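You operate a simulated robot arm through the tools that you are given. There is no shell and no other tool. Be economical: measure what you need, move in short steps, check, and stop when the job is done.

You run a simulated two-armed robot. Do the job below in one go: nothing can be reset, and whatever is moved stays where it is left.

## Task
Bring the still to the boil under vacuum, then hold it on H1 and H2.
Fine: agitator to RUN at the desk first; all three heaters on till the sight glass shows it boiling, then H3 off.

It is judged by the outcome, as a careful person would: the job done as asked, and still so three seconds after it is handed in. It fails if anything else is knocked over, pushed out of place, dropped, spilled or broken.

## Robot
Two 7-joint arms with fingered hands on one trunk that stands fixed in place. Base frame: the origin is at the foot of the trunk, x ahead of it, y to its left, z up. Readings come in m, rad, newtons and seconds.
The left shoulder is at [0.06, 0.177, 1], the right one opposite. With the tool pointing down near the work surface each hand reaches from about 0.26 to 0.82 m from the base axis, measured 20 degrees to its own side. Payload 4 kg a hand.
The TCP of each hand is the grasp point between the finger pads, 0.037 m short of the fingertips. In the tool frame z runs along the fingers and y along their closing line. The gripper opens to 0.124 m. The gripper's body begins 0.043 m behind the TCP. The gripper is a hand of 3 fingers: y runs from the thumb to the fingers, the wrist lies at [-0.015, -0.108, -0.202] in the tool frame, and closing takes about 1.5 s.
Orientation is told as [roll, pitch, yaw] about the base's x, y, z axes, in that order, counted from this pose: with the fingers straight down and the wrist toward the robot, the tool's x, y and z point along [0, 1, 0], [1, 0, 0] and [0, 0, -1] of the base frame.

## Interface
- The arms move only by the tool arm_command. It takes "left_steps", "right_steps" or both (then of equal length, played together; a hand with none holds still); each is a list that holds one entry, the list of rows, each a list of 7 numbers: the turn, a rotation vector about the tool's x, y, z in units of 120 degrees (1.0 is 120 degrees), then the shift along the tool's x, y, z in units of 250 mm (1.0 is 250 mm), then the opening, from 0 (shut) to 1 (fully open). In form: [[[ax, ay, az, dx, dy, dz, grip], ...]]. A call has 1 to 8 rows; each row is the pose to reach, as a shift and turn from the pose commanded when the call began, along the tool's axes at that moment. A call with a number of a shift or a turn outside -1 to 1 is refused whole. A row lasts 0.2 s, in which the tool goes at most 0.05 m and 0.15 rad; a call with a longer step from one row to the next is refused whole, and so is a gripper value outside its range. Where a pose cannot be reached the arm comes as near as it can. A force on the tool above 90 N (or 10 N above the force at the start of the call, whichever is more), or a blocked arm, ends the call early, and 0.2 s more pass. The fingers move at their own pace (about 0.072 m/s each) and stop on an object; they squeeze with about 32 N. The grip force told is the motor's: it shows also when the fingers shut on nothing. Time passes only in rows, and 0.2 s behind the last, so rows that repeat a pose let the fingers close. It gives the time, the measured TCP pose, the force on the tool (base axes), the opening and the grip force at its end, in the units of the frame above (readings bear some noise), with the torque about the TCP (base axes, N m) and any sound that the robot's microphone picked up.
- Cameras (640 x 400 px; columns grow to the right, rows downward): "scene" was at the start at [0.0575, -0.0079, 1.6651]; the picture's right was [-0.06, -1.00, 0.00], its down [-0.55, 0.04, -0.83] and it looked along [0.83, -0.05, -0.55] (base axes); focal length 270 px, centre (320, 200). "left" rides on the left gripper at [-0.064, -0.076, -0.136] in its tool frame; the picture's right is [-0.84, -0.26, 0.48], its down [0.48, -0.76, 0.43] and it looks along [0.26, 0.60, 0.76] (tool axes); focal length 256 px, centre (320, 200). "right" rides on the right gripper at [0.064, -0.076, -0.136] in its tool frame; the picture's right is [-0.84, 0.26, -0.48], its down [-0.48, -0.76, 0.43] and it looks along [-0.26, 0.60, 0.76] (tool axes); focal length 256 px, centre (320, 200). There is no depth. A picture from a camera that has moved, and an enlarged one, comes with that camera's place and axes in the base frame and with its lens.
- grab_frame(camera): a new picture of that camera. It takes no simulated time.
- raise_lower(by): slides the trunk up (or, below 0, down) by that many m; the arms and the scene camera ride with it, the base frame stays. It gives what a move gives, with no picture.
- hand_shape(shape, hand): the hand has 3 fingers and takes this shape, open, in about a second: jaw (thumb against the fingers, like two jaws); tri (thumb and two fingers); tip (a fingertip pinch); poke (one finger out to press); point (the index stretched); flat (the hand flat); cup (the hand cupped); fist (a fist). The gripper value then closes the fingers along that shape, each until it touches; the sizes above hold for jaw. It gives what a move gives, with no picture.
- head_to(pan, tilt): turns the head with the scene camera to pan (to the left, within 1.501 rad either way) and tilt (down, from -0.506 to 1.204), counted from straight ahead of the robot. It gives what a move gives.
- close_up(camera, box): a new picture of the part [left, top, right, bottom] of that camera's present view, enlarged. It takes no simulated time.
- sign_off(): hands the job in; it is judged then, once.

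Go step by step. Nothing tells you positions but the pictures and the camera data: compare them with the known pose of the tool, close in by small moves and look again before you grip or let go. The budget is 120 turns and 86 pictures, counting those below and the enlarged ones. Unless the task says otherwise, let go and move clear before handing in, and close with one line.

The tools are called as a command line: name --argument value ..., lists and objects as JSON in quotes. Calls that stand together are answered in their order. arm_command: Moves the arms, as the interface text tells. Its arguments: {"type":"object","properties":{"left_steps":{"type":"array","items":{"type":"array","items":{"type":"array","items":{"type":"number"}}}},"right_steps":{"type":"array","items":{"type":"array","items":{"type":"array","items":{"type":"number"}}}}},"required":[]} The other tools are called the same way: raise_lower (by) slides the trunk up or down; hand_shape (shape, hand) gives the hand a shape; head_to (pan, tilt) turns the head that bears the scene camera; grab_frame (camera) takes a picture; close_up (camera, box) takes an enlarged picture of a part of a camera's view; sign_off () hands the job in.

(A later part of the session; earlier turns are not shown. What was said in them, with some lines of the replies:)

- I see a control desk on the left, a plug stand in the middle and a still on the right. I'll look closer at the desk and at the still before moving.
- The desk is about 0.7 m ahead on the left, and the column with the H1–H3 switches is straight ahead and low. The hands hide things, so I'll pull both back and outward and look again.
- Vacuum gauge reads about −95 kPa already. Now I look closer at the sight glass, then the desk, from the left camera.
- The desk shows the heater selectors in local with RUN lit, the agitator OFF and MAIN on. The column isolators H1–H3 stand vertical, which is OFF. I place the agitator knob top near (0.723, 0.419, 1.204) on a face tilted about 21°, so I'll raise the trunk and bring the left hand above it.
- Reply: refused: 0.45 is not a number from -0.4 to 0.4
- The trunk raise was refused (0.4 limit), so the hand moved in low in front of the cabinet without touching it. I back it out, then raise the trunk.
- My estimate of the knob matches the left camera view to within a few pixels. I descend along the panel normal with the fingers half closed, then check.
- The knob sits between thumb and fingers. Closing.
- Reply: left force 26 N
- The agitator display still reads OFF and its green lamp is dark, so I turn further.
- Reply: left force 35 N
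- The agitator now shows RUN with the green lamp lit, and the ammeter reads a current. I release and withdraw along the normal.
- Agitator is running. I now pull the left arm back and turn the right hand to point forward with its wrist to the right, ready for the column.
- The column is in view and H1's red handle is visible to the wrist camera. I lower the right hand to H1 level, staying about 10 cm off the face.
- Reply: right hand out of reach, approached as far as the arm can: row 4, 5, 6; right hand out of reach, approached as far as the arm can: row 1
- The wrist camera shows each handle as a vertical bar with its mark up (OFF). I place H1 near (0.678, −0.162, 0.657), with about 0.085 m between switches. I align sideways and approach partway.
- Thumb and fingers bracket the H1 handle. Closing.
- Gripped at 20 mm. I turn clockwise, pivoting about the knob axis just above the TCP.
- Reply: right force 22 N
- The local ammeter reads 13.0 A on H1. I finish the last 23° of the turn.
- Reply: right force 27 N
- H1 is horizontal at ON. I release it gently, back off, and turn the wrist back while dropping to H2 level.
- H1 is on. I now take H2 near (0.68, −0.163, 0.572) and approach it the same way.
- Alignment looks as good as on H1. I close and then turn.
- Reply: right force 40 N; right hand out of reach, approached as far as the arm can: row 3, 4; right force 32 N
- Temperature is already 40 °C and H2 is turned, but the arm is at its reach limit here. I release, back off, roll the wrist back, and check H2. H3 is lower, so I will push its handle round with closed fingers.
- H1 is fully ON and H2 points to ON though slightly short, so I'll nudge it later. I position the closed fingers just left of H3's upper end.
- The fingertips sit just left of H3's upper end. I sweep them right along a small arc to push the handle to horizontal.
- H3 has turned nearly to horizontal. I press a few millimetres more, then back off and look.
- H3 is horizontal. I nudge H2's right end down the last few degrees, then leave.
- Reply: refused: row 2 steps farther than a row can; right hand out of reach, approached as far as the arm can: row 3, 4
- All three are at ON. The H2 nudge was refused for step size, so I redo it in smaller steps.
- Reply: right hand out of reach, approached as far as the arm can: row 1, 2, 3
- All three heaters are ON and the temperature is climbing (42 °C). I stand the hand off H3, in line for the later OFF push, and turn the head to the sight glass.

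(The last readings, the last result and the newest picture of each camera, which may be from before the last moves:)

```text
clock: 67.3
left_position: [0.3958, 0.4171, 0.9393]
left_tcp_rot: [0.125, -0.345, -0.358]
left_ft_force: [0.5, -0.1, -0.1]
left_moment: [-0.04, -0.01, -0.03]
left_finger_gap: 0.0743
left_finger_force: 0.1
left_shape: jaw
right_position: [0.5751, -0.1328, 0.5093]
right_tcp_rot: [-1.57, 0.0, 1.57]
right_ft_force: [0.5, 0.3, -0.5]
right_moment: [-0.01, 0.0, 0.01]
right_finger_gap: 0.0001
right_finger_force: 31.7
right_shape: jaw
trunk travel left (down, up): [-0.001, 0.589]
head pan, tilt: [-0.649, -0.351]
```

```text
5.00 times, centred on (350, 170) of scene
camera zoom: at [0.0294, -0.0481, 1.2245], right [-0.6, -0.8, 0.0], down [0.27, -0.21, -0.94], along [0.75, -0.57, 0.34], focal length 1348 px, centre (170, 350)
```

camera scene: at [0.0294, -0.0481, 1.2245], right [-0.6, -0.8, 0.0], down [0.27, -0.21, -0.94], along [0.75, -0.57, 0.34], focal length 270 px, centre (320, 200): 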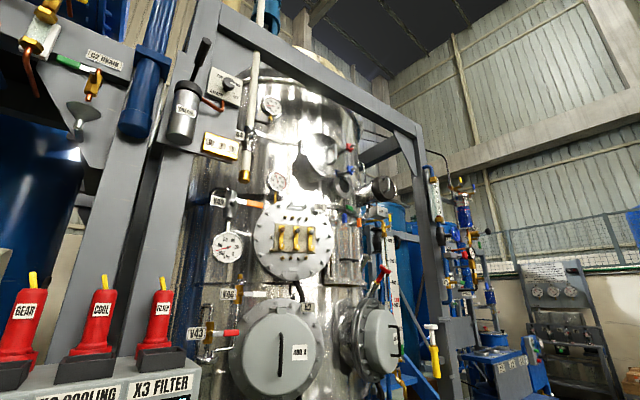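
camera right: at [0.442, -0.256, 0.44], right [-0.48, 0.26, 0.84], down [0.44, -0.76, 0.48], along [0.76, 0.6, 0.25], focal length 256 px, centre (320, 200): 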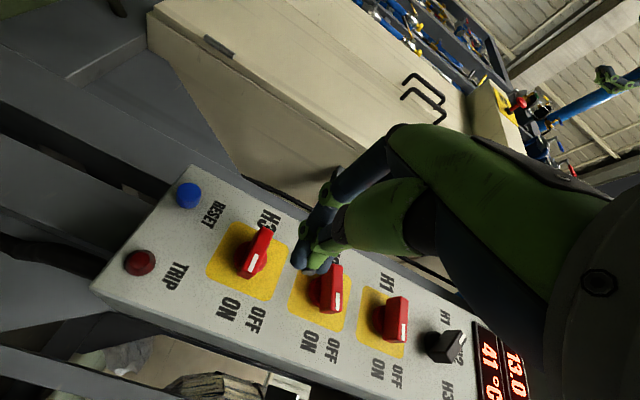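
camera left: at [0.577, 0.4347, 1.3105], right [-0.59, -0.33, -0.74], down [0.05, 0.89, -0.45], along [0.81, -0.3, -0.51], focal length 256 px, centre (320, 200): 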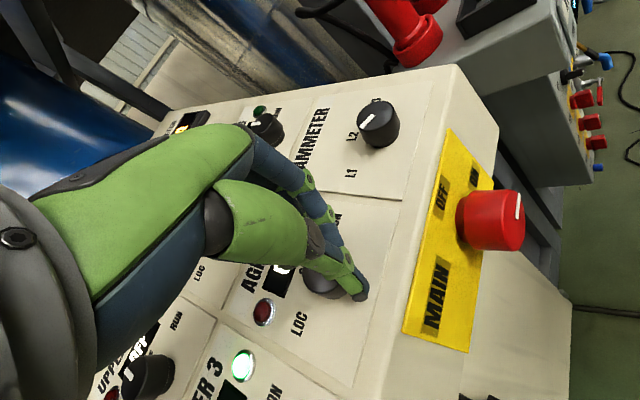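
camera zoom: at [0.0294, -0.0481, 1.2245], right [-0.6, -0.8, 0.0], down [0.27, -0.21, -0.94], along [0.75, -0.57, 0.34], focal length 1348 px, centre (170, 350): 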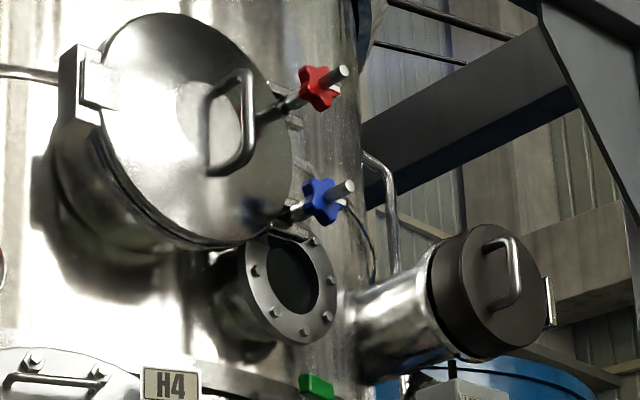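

arm_command --right_steps '[[[0, 0, 0, 0, 0, 0, 0], [0, 0, 0, 0, 0, 0, 0], [0, 0, 0, 0, 0, 0, 0], [0, 0, 0, 0, 0, 0, 0], [0, 0, 0, 0, 0, 0, 0], [0, 0, 0, 0, 0, 0, 0], [0, 0, 0, 0, 0, 0, 0], [0, 0, 0, 0, 0, 0, 0]]]'

arm_command --right_steps '[[[0, 0, 0, 0, 0, 0, 0], [0, 0, 0, 0, 0, 0, 0], [0, 0, 0, 0, 0, 0, 0], [0, 0, 0, 0, 0, 0, 0], [0, 0, 0, 0, 0, 0, 0], [0, 0, 0, 0, 0, 0, 0], [0, 0, 0, 0, 0, 0, 0], [0, 0, 0, 0, 0, 0, 0]]]'

close_up --camera "scene" --box '[336, 172, 366, 202]'

grab_frame --camera "right"

```text
clock: 69.1
left_position: [0.3972, 0.418, 0.9405]
left_tcp_rot: [0.127, -0.346, -0.357]
left_ft_force: [0.4, 0.4, -0.3]
left_moment: [0.0, 0.01, 0.02]
left_finger_gap: 0.0743
left_finger_force: 0.0
left_shape: jaw
right_position: [0.5758, -0.1326, 0.5094]
right_tcp_rot: [-1.57, -0.002, 1.569]
right_ft_force: [0.2, -0.8, -0.3]
right_moment: [0.01, 0.01, -0.01]
right_finger_gap: 0.0001
right_finger_force: 32.1
right_shape: jaw
trunk travel left (down, up): [-0.001, 0.589]
head pan, tilt: [-0.649, -0.351]
```

```text
clock: 70.9
left_position: [0.3976, 0.4173, 0.9393]
left_tcp_rot: [0.126, -0.346, -0.355]
left_ft_force: [0.8, -0.2, 0.0]
left_moment: [-0.01, 0.02, 0.01]
left_finger_gap: 0.0741
left_finger_force: 0.0
left_shape: jaw
right_position: [0.5767, -0.1337, 0.5099]
right_tcp_rot: [-1.571, 0.0, 1.57]
right_ft_force: [-1.2, 0.3, 0.2]
right_moment: [-0.01, -0.01, 0.0]
right_finger_gap: 0.0
right_finger_force: 32.0
right_shape: jaw
trunk travel left (down, up): [-0.001, 0.589]
head pan, tilt: [-0.649, -0.351]
```

```text
13.33 times, centred on (351, 187) of scene
camera zoom: at [0.0293, -0.0481, 1.2246], right [-0.6, -0.8, 0.0], down [0.27, -0.21, -0.94], along [0.75, -0.57, 0.34], focal length 3594 px, centre (-93, 373)
```

zoom: 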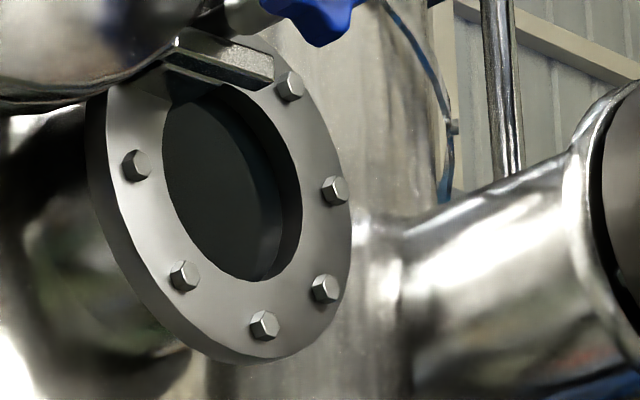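

```text
22 pictures are left
camera right: at [0.4386, -0.2083, 0.4466], right [-0.48, 0.26, 0.84], down [0.43, -0.76, 0.48], along [0.76, 0.6, 0.26], focal length 256 px, centre (320, 200)
```

right: 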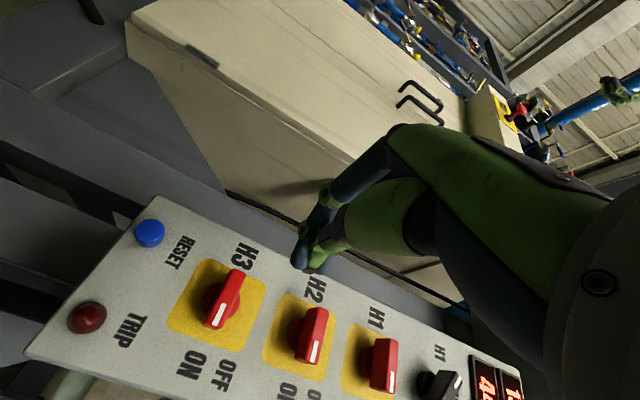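

The glass is dark and still so far. I wait and watch both the glass and the dial thermometer beside it.

arm_command --right_steps '[[[0, 0, 0, 0, 0, 0, 0], [0, 0, 0, 0, 0, 0, 0], [0, 0, 0, 0, 0, 0, 0], [0, 0, 0, 0, 0, 0, 0], [0, 0, 0, 0, 0, 0, 0], [0, 0, 0, 0, 0, 0, 0], [0, 0, 0, 0, 0, 0, 0], [0, 0, 0, 0, 0, 0, 0]]]'

arm_command --right_steps '[[[0, 0, 0, 0, 0, 0, 0], [0, 0, 0, 0, 0, 0, 0], [0, 0, 0, 0, 0, 0, 0], [0, 0, 0, 0, 0, 0, 0], [0, 0, 0, 0, 0, 0, 0], [0, 0, 0, 0, 0, 0, 0], [0, 0, 0, 0, 0, 0, 0], [0, 0, 0, 0, 0, 0, 0]]]'

arm_command --right_steps '[[[0, 0, 0, 0, 0, 0, 0], [0, 0, 0, 0, 0, 0, 0], [0, 0, 0, 0, 0, 0, 0], [0, 0, 0, 0, 0, 0, 0], [0, 0, 0, 0, 0, 0, 0], [0, 0, 0, 0, 0, 0, 0], [0, 0, 0, 0, 0, 0, 0], [0, 0, 0, 0, 0, 0, 0]]]'

close_up --camera "scene" --box '[260, 160, 370, 215]'

```text
clock: 72.7
left_position: [0.3968, 0.4171, 0.9397]
left_tcp_rot: [0.124, -0.346, -0.357]
left_ft_force: [0.4, 0.6, -0.3]
left_moment: [-0.02, 0.03, 0.0]
left_finger_gap: 0.074
left_finger_force: 0.0
left_shape: jaw
right_position: [0.5753, -0.1326, 0.5094]
right_tcp_rot: [-1.569, 0.0, 1.569]
right_ft_force: [0.5, -0.3, 0.9]
right_moment: [0.03, -0.02, -0.02]
right_finger_gap: 0.0001
right_finger_force: 31.9
right_shape: jaw
trunk travel left (down, up): [-0.001, 0.589]
head pan, tilt: [-0.649, -0.351]
```

```text
clock: 74.5
left_position: [0.3967, 0.4173, 0.9396]
left_tcp_rot: [0.126, -0.345, -0.36]
left_ft_force: [0.6, -0.2, -0.4]
left_moment: [0.0, 0.0, 0.02]
left_finger_gap: 0.0741
left_finger_force: 0.1
left_shape: jaw
right_position: [0.576, -0.1326, 0.5099]
right_tcp_rot: [-1.569, -0.003, 1.572]
right_ft_force: [-0.5, 0.1, -0.1]
right_moment: [0.0, 0.0, 0.01]
right_finger_gap: 0.0
right_finger_force: 31.7
right_shape: jaw
trunk travel left (down, up): [-0.001, 0.589]
head pan, tilt: [-0.649, -0.351]
```

```text
clock: 76.3
left_position: [0.3965, 0.4177, 0.9392]
left_tcp_rot: [0.126, -0.344, -0.357]
left_ft_force: [0.1, 0.1, -0.6]
left_moment: [0.02, -0.04, 0.01]
left_finger_gap: 0.074
left_finger_force: 0.2
left_shape: jaw
right_position: [0.5761, -0.1328, 0.5095]
right_tcp_rot: [-1.57, 0.0, 1.568]
right_ft_force: [0.4, 0.3, 0.0]
right_moment: [0.0, -0.01, -0.03]
right_finger_gap: 0.0001
right_finger_force: 32.4
right_shape: jaw
trunk travel left (down, up): [-0.001, 0.589]
head pan, tilt: [-0.649, -0.351]
```

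```text
5.82 times, centred on (315, 188) of scene
camera zoom: at [0.0293, -0.0481, 1.2246], right [-0.6, -0.8, 0.0], down [0.27, -0.21, -0.94], along [0.75, -0.57, 0.34], focal length 1568 px, centre (349, 273)
```

zoom: 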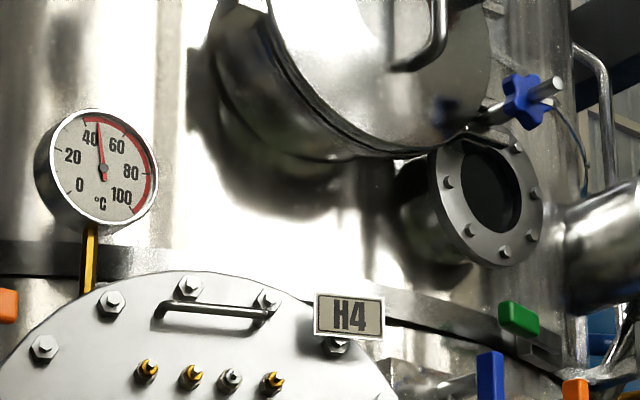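

About 45 °C and no boil visible yet. I keep waiting.

arm_command --right_steps '[[[0, 0, 0, 0, 0, 0, 0], [0, 0, 0, 0, 0, 0, 0], [0, 0, 0, 0, 0, 0, 0], [0, 0, 0, 0, 0, 0, 0], [0, 0, 0, 0, 0, 0, 0], [0, 0, 0, 0, 0, 0, 0], [0, 0, 0, 0, 0, 0, 0], [0, 0, 0, 0, 0, 0, 0]]]'

arm_command --right_steps '[[[0, 0, 0, 0, 0, 0, 0], [0, 0, 0, 0, 0, 0, 0], [0, 0, 0, 0, 0, 0, 0], [0, 0, 0, 0, 0, 0, 0], [0, 0, 0, 0, 0, 0, 0], [0, 0, 0, 0, 0, 0, 0], [0, 0, 0, 0, 0, 0, 0], [0, 0, 0, 0, 0, 0, 0]]]'

arm_command --right_steps '[[[0, 0, 0, 0, 0, 0, 0], [0, 0, 0, 0, 0, 0, 0], [0, 0, 0, 0, 0, 0, 0], [0, 0, 0, 0, 0, 0, 0], [0, 0, 0, 0, 0, 0, 0], [0, 0, 0, 0, 0, 0, 0], [0, 0, 0, 0, 0, 0, 0], [0, 0, 0, 0, 0, 0, 0]]]'

arm_command --right_steps '[[[0, 0, 0, 0, 0, 0, 0], [0, 0, 0, 0, 0, 0, 0], [0, 0, 0, 0, 0, 0, 0], [0, 0, 0, 0, 0, 0, 0], [0, 0, 0, 0, 0, 0, 0], [0, 0, 0, 0, 0, 0, 0], [0, 0, 0, 0, 0, 0, 0], [0, 0, 0, 0, 0, 0, 0]]]'

close_up --camera "scene" --box '[260, 160, 370, 215]'

```text
clock: 78.1
left_position: [0.3969, 0.4172, 0.9387]
left_tcp_rot: [0.127, -0.347, -0.358]
left_ft_force: [-0.4, 0.9, -0.6]
left_moment: [0.03, -0.02, -0.02]
left_finger_gap: 0.0742
left_finger_force: 0.2
left_shape: jaw
right_position: [0.5762, -0.1313, 0.5106]
right_tcp_rot: [-1.568, -0.002, 1.57]
right_ft_force: [0.2, -0.5, 0.1]
right_moment: [-0.01, 0.03, -0.02]
right_finger_gap: 0.0
right_finger_force: 31.6
right_shape: jaw
trunk travel left (down, up): [-0.001, 0.589]
head pan, tilt: [-0.649, -0.351]
```

```text
clock: 79.9
left_position: [0.3963, 0.4172, 0.939]
left_tcp_rot: [0.126, -0.346, -0.357]
left_ft_force: [0.2, 0.4, -0.3]
left_moment: [0.01, -0.01, 0.0]
left_finger_gap: 0.0739
left_finger_force: 0.0
left_shape: jaw
right_position: [0.5767, -0.1334, 0.5096]
right_tcp_rot: [-1.569, -0.001, 1.569]
right_ft_force: [0.1, -1.1, -0.5]
right_moment: [-0.01, 0.01, 0.0]
right_finger_gap: 0.0
right_finger_force: 31.5
right_shape: jaw
trunk travel left (down, up): [-0.001, 0.589]
head pan, tilt: [-0.649, -0.351]
```

```text
clock: 81.7
left_position: [0.397, 0.417, 0.9398]
left_tcp_rot: [0.125, -0.346, -0.358]
left_ft_force: [0.6, 0.1, -0.8]
left_moment: [-0.01, -0.01, 0.03]
left_finger_gap: 0.0741
left_finger_force: 0.1
left_shape: jaw
right_position: [0.5765, -0.1322, 0.5097]
right_tcp_rot: [-1.572, 0.001, 1.568]
right_ft_force: [0.3, 1.0, 0.7]
right_moment: [0.0, 0.01, 0.02]
right_finger_gap: 0.0001
right_finger_force: 31.9
right_shape: jaw
trunk travel left (down, up): [-0.001, 0.589]
head pan, tilt: [-0.649, -0.351]
```

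```text
clock: 83.5
left_position: [0.3972, 0.4182, 0.9398]
left_tcp_rot: [0.125, -0.344, -0.358]
left_ft_force: [0.8, 0.8, -0.2]
left_moment: [0.02, 0.0, 0.02]
left_finger_gap: 0.0739
left_finger_force: 0.0
left_shape: jaw
right_position: [0.5751, -0.1347, 0.5107]
right_tcp_rot: [-1.569, 0.0, 1.569]
right_ft_force: [0.5, -0.2, -0.3]
right_moment: [0.01, 0.02, 0.02]
right_finger_gap: 0.0
right_finger_force: 31.8
right_shape: jaw
trunk travel left (down, up): [-0.001, 0.589]
head pan, tilt: [-0.649, -0.351]
```

```text
5.82 times, centred on (315, 188) of scene
camera zoom: at [0.0293, -0.0481, 1.2246], right [-0.6, -0.8, 0.0], down [0.27, -0.21, -0.94], along [0.75, -0.57, 0.34], focal length 1568 px, centre (349, 273)
```

zoom: 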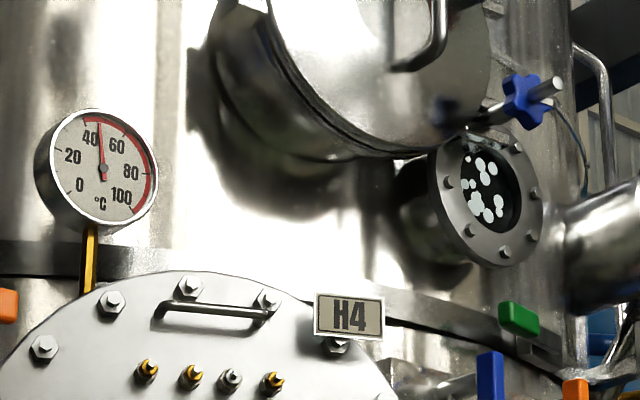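

The sight glass now shows bubbles, so it is boiling. I turn H3 off by pushing the left end of its handle down and round.

arm_command --right_steps '[[[0, 0, 0, -0.025, -0.041, 0.15, 0], [0, 0, 0, -0.025, -0.041, 0.316, 0], [0, 0, 0, 0.039, -0.029, 0.316, 0], [0, 0, 0, 0.08, -0.005, 0.316, 0], [0, 0, 0, 0.103, 0.011, 0.316, 0], [0, 0, 0, 0.151, 0.019, 0.316, 0], [0, 0, 0, 0.195, -0.005, 0.316, 0], [0, 0, 0, 0.203, -0.037, 0.316, 0]]]'

grab_frame --camera "right"

```text
clock: 85.3
left_position: [0.3976, 0.4187, 0.9384]
left_tcp_rot: [0.126, -0.347, -0.356]
left_ft_force: [-0.4, 0.3, 0.2]
left_moment: [0.01, -0.02, 0.03]
left_finger_gap: 0.0741
left_finger_force: 0.0
left_shape: jaw
right_position: [0.6526, -0.1396, 0.4578]
right_tcp_rot: [-1.568, 0.0, 1.574]
right_ft_force: [-1.1, 15.2, -5.3]
right_moment: [-0.12, 0.11, 0.47]
right_finger_gap: 0.0
right_finger_force: 32.0
right_shape: jaw
trunk travel left (down, up): [-0.001, 0.589]
head pan, tilt: [-0.649, -0.351]
```

```text
19 pictures are left
camera right: at [0.5155, -0.2159, 0.3954], right [-0.48, 0.25, 0.84], down [0.44, -0.76, 0.48], along [0.76, 0.6, 0.25], focal length 256 px, centre (320, 200)
```

right: 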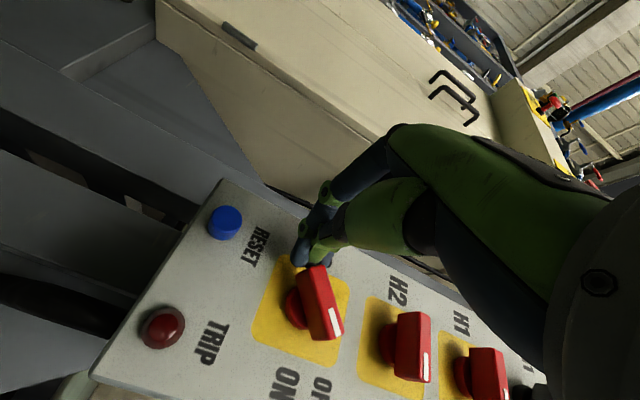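

H3 has only turned part way, with the fingers slipping to its end. I lift over it and press closer to the axis.

arm_command --right_steps '[[[0, 0, 0, 0, 0.05, 0, 0], [0, 0, 0, -0.12, 0.05, 0, 0], [0, 0, 0, -0.24, 0.05, 0, 0], [0, 0, 0, -0.24, -0.04, 0, 0], [0, 0, 0, -0.17, -0.04, 0, 0], [0, 0, 0, -0.11, -0.035, 0, 0], [0, 0, 0, -0.06, -0.015, 0, 0], [0, 0, 0, -0.03, 0.0, 0, 0]]]'

grab_frame --camera "right"

```text
clock: 87.1
left_position: [0.3955, 0.4167, 0.9399]
left_tcp_rot: [0.125, -0.346, -0.359]
left_ft_force: [-0.9, 0.4, 0.3]
left_moment: [0.01, 0.02, -0.02]
left_finger_gap: 0.074
left_finger_force: 0.1
left_shape: jaw
right_position: [0.6543, -0.1439, 0.4676]
right_tcp_rot: [-1.569, -0.002, 1.57]
right_ft_force: [-0.5, -0.4, -0.1]
right_moment: [-0.02, -0.03, 0.03]
right_finger_gap: 0.0002
right_finger_force: 31.9
right_shape: jaw
trunk travel left (down, up): [-0.001, 0.589]
head pan, tilt: [-0.649, -0.351]
```

```text
18 pictures are left
camera right: at [0.516, -0.2194, 0.4028], right [-0.48, 0.26, 0.84], down [0.43, -0.76, 0.48], along [0.76, 0.6, 0.25], focal length 256 px, centre (320, 200)
```

right: 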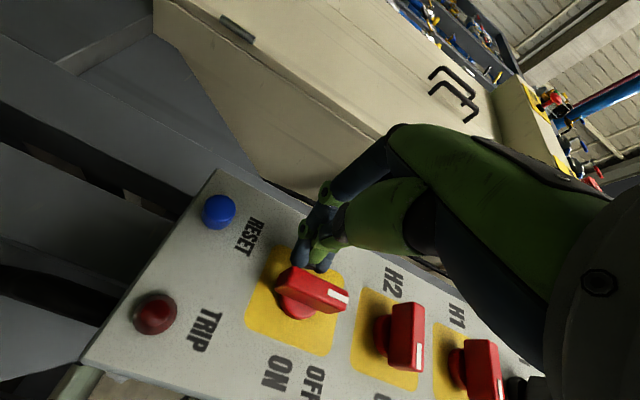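

H3 now points up towards OFF. I back away and check from the head camera.

arm_command --right_steps '[[[0, 0, 0, 0, 0.05, -0.05, 0], [0, 0, 0, 0, 0.05, -0.2, 0], [0, 0, 0, -0.15, 0.05, -0.3, 0], [0, 0, 0, -0.3, 0.05, -0.32, 0]]]'

head_to --pan -0.2 --tilt 0.6

close_up --camera "scene" --box '[270, 120, 390, 290]'

grab_frame --camera "right"

```text
clock: 88.1
left_position: [0.397, 0.4171, 0.9394]
left_tcp_rot: [0.126, -0.346, -0.358]
left_ft_force: [0.4, -1.1, -0.1]
left_moment: [-0.01, 0.03, 0.0]
left_finger_gap: 0.0743
left_finger_force: 0.0
left_shape: jaw
right_position: [0.5736, -0.1312, 0.5407]
right_tcp_rot: [-1.568, 0.0, 1.568]
right_ft_force: [1.0, 0.0, -0.5]
right_moment: [0.02, -0.01, 0.04]
right_finger_gap: 0.0
right_finger_force: 32.5
right_shape: jaw
trunk travel left (down, up): [-0.001, 0.589]
head pan, tilt: [-0.649, -0.351]
```

```text
clock: 89.3
left_position: [0.3964, 0.4175, 0.9386]
left_tcp_rot: [0.128, -0.346, -0.358]
left_ft_force: [0.3, -0.3, -0.3]
left_moment: [0.01, 0.01, 0.03]
left_finger_gap: 0.0741
left_finger_force: 0.1
left_shape: jaw
right_position: [0.5744, -0.1311, 0.5395]
right_tcp_rot: [-1.569, -0.003, 1.569]
right_ft_force: [-0.6, -0.8, 0.8]
right_moment: [0.02, -0.01, 0.02]
right_finger_gap: 0.0
right_finger_force: 31.7
right_shape: jaw
trunk travel left (down, up): [-0.001, 0.589]
head pan, tilt: [-0.201, 0.6]
```

```text
2.35 times, centred on (330, 205) of scene
camera zoom: at [0.0555, -0.0199, 1.14], right [-0.2, -0.98, 0.0], down [-0.55, 0.11, -0.83], along [0.81, -0.17, -0.56], focal length 634 px, centre (296, 188)
```

zoom: 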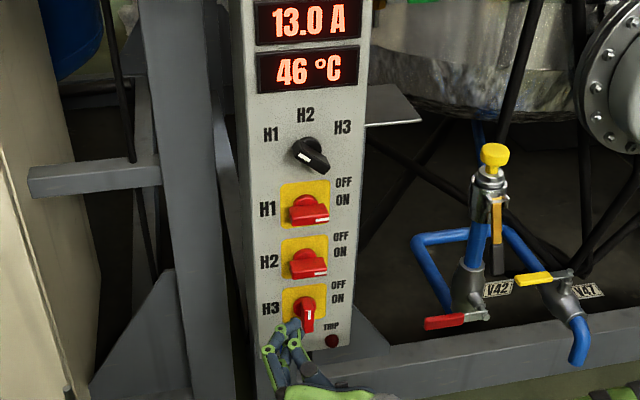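

```text
16 pictures are left
camera right: at [0.4371, -0.2069, 0.4776], right [-0.48, 0.26, 0.84], down [0.43, -0.76, 0.48], along [0.76, 0.6, 0.26], focal length 256 px, centre (320, 200)
```

right: 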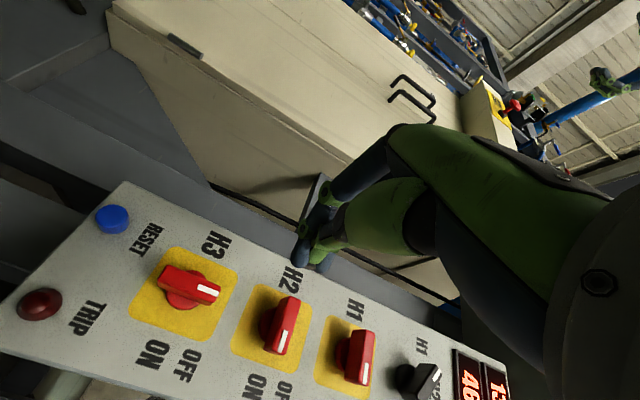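

close_up --camera "scene" --box '[300, 190, 360, 270]'

```text
5.00 times, centred on (330, 230) of scene
camera zoom: at [0.0555, -0.0199, 1.14], right [-0.2, -0.98, 0.0], down [-0.55, 0.11, -0.83], along [0.81, -0.17, -0.56], focal length 1348 px, centre (270, 50)
```

zoom: 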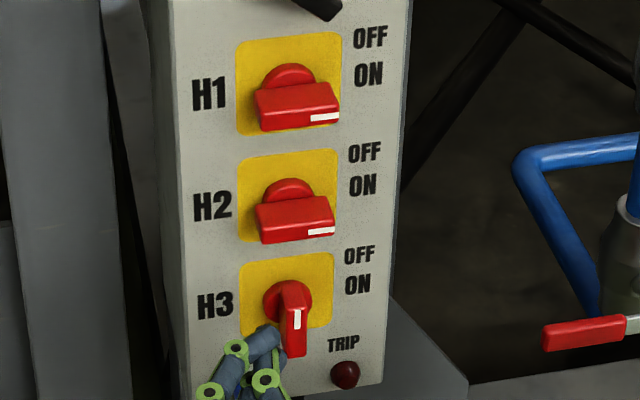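

H3 is fully back at OFF, with H1 and H2 ON and the trip lamp dark. I withdraw the hand, raise the trunk a little, and check the desk and sight glass.

arm_command --right_steps '[[[0, 0, 0, -0.1, 0, -0.1, 0], [0, 0, 0, -0.2, -0.1, -0.2, 0.2], [0, 0, 0, -0.35, -0.2, -0.3, 0.4], [0, 0, 0, -0.5, -0.3, -0.4, 0.5]]]'

raise_lower --by 0.3

head_to --pan 0.35 --tilt 0.5

grab_frame --camera "scene"

head_to --pan -0.6 --tilt -0.1

grab_frame --camera "scene"

```text
refused: row 3 steps farther than a row can; nothing moved
```

```text
clock: 92.3
left_position: [0.3964, 0.4175, 1.2386]
left_tcp_rot: [0.125, -0.346, -0.357]
left_ft_force: [-1.0, 0.0, -0.3]
left_moment: [0.0, 0.0, 0.01]
left_finger_gap: 0.0741
left_finger_force: 0.1
left_shape: jaw
right_position: [0.5743, -0.1315, 0.8404]
right_tcp_rot: [-1.567, -0.001, 1.569]
right_ft_force: [0.2, 0.0, 0.7]
right_moment: [-0.01, 0.01, 0.03]
right_finger_gap: 0.0
right_finger_force: 31.9
right_shape: jaw
trunk travel left (down, up): [-0.301, 0.289]
head pan, tilt: [-0.201, 0.6]
```

```text
clock: 93.3
left_position: [0.3957, 0.4183, 1.24]
left_tcp_rot: [0.125, -0.346, -0.358]
left_ft_force: [-0.5, -0.5, 0.2]
left_moment: [-0.01, -0.02, 0.02]
left_finger_gap: 0.0743
left_finger_force: 0.1
left_shape: jaw
right_position: [0.5753, -0.1321, 0.841]
right_tcp_rot: [-1.569, 0.0, 1.571]
right_ft_force: [0.2, -0.2, 0.2]
right_moment: [0.01, -0.03, -0.01]
right_finger_gap: 0.0
right_finger_force: 32.0
right_shape: jaw
trunk travel left (down, up): [-0.301, 0.289]
head pan, tilt: [0.351, 0.499]
```

```text
14 pictures are left
camera scene: at [0.0544, 0.029, 1.449], right [0.34, -0.94, 0.0], down [-0.45, -0.16, -0.88], along [0.82, 0.3, -0.48], focal length 270 px, centre (320, 200)
```

scene: 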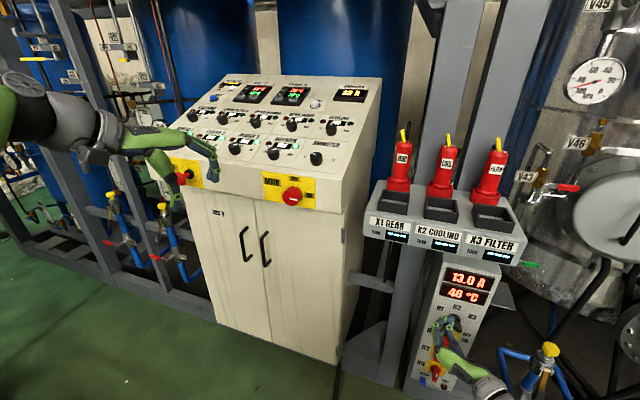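

```text
clock: 94.5
left_position: [0.3969, 0.4179, 1.2406]
left_tcp_rot: [0.126, -0.346, -0.357]
left_ft_force: [0.1, 0.0, -0.7]
left_moment: [-0.01, -0.01, 0.01]
left_finger_gap: 0.0741
left_finger_force: 0.0
left_shape: jaw
right_position: [0.5746, -0.1318, 0.8414]
right_tcp_rot: [-1.569, 0.0, 1.568]
right_ft_force: [-0.5, 0.8, 0.4]
right_moment: [0.03, -0.02, 0.0]
right_finger_gap: 0.0001
right_finger_force: 32.2
right_shape: jaw
trunk travel left (down, up): [-0.301, 0.289]
head pan, tilt: [-0.6, -0.099]
```

```text
13 pictures are left
camera scene: at [0.0408, -0.0514, 1.504], right [-0.56, -0.83, 0.0], down [0.08, -0.06, -1.0], along [0.82, -0.56, 0.1], focal length 270 px, centre (320, 200)
```

scene: 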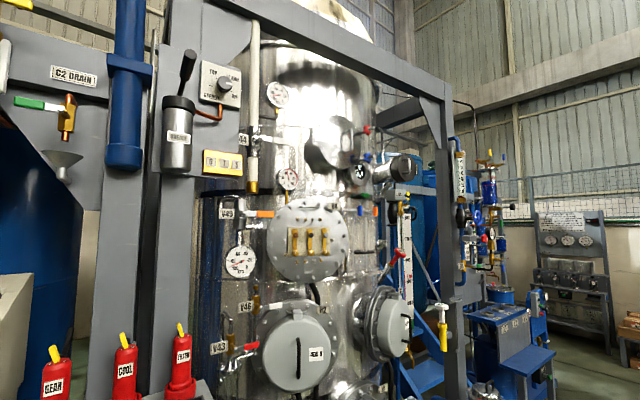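

The hand rode up clear of the column without touching it. I withdraw it properly and take closing checks.

arm_command --right_steps '[[[0, 0, 0, 0, -0.05, -0.12, 0], [0, 0, 0, 0, -0.12, -0.26, 0.2], [0, 0, 0, 0, -0.24, -0.38, 0.4], [0, 0, 0, 0, -0.38, -0.48, 0.5], [0, 0, 0, 0, -0.5, -0.52, 0.5]]]'

close_up --camera "scene" --box '[260, 140, 400, 220]'

head_to --pan 0.1 --tilt 0.6

close_up --camera "scene" --box '[60, 40, 320, 200]'

close_up --camera "scene" --box '[320, 180, 480, 340]'

```text
clock: 95.7
left_position: [0.3963, 0.4171, 1.2402]
left_tcp_rot: [0.127, -0.345, -0.357]
left_ft_force: [-0.1, -1.2, 0.0]
left_moment: [0.0, -0.01, -0.01]
left_finger_gap: 0.0744
left_finger_force: 0.0
left_shape: jaw
right_position: [0.4923, -0.2818, 0.8176]
right_tcp_rot: [-1.571, -0.002, 1.574]
right_ft_force: [-0.6, -0.2, -0.3]
right_moment: [-0.02, 0.02, -0.02]
right_finger_gap: 0.0619
right_finger_force: 0.0
right_shape: jaw
right hand out of reach, approached as far as the arm can: row 2, 3, 4, 5
trunk travel left (down, up): [-0.301, 0.289]
head pan, tilt: [-0.6, -0.099]
```

```text
4.57 times, centred on (330, 180) of scene
camera zoom: at [0.0407, -0.0515, 1.504], right [-0.56, -0.83, 0.0], down [0.08, -0.06, -1.0], along [0.82, -0.56, 0.1], focal length 1232 px, centre (274, 291)
```

zoom: 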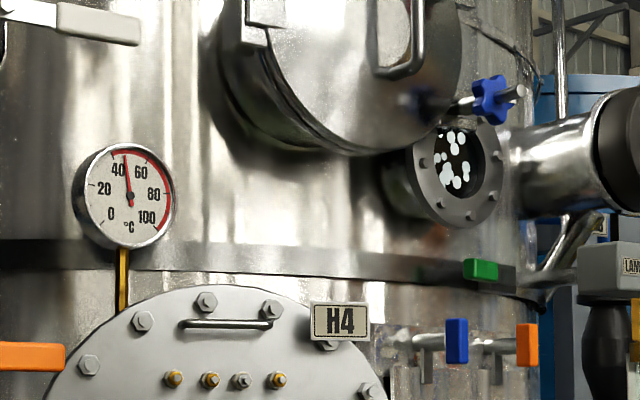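

```text
clock: 96.8
left_position: [0.3957, 0.4174, 1.2391]
left_tcp_rot: [0.126, -0.347, -0.358]
left_ft_force: [-1.0, -0.6, 0.1]
left_moment: [-0.02, 0.0, 0.01]
left_finger_gap: 0.0742
left_finger_force: 0.1
left_shape: jaw
right_position: [0.4927, -0.2818, 0.8181]
right_tcp_rot: [-1.572, -0.001, 1.574]
right_ft_force: [0.5, 0.4, 0.0]
right_moment: [0.01, -0.01, 0.0]
right_finger_gap: 0.0615
right_finger_force: 0.1
right_shape: jaw
trunk travel left (down, up): [-0.301, 0.289]
head pan, tilt: [0.099, 0.6]
```

```text
2.46 times, centred on (190, 120) of scene
camera zoom: at [0.0568, 0.0064, 1.4401], right [0.1, -1.0, 0.0], down [-0.56, -0.06, -0.83], along [0.82, 0.08, -0.56], focal length 664 px, centre (640, 397)
```

zoom: 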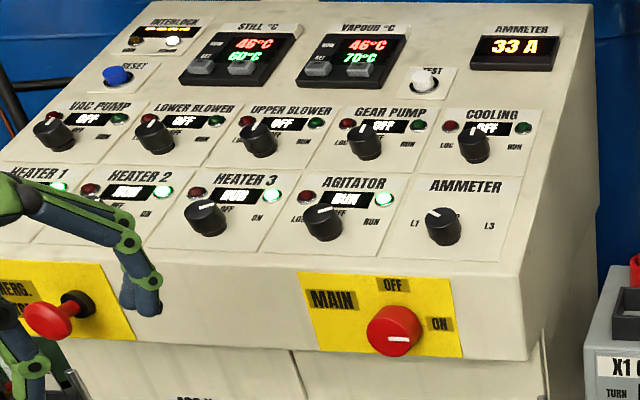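

```text
2.50 times, centred on (400, 260) of scene
camera zoom: at [0.0568, 0.0064, 1.4401], right [0.1, -1.0, 0.0], down [-0.56, -0.06, -0.83], along [0.82, 0.08, -0.56], focal length 674 px, centre (120, 50)
```

zoom: 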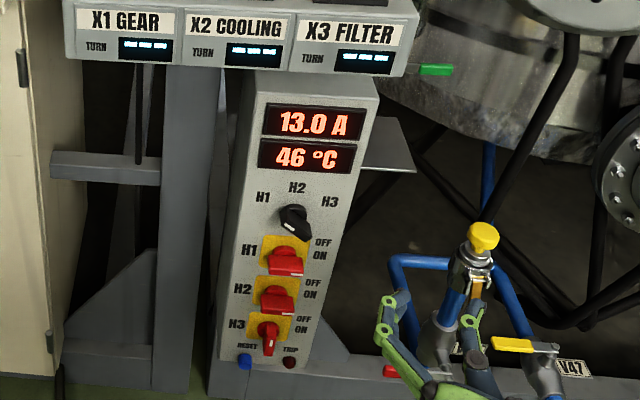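

The desk ammeter reads 33 A, which is 7 A for the agitator plus 13 A for each of two heaters. Still and vapour are both at 46 °C, the glass is bubbling, and both hands are clear, so I hand in.

sign_off

```text
The job is handed in.
```

The agitator is at RUN, and the still is boiling under vacuum at 46 °C on H1 and H2, with H3 off.
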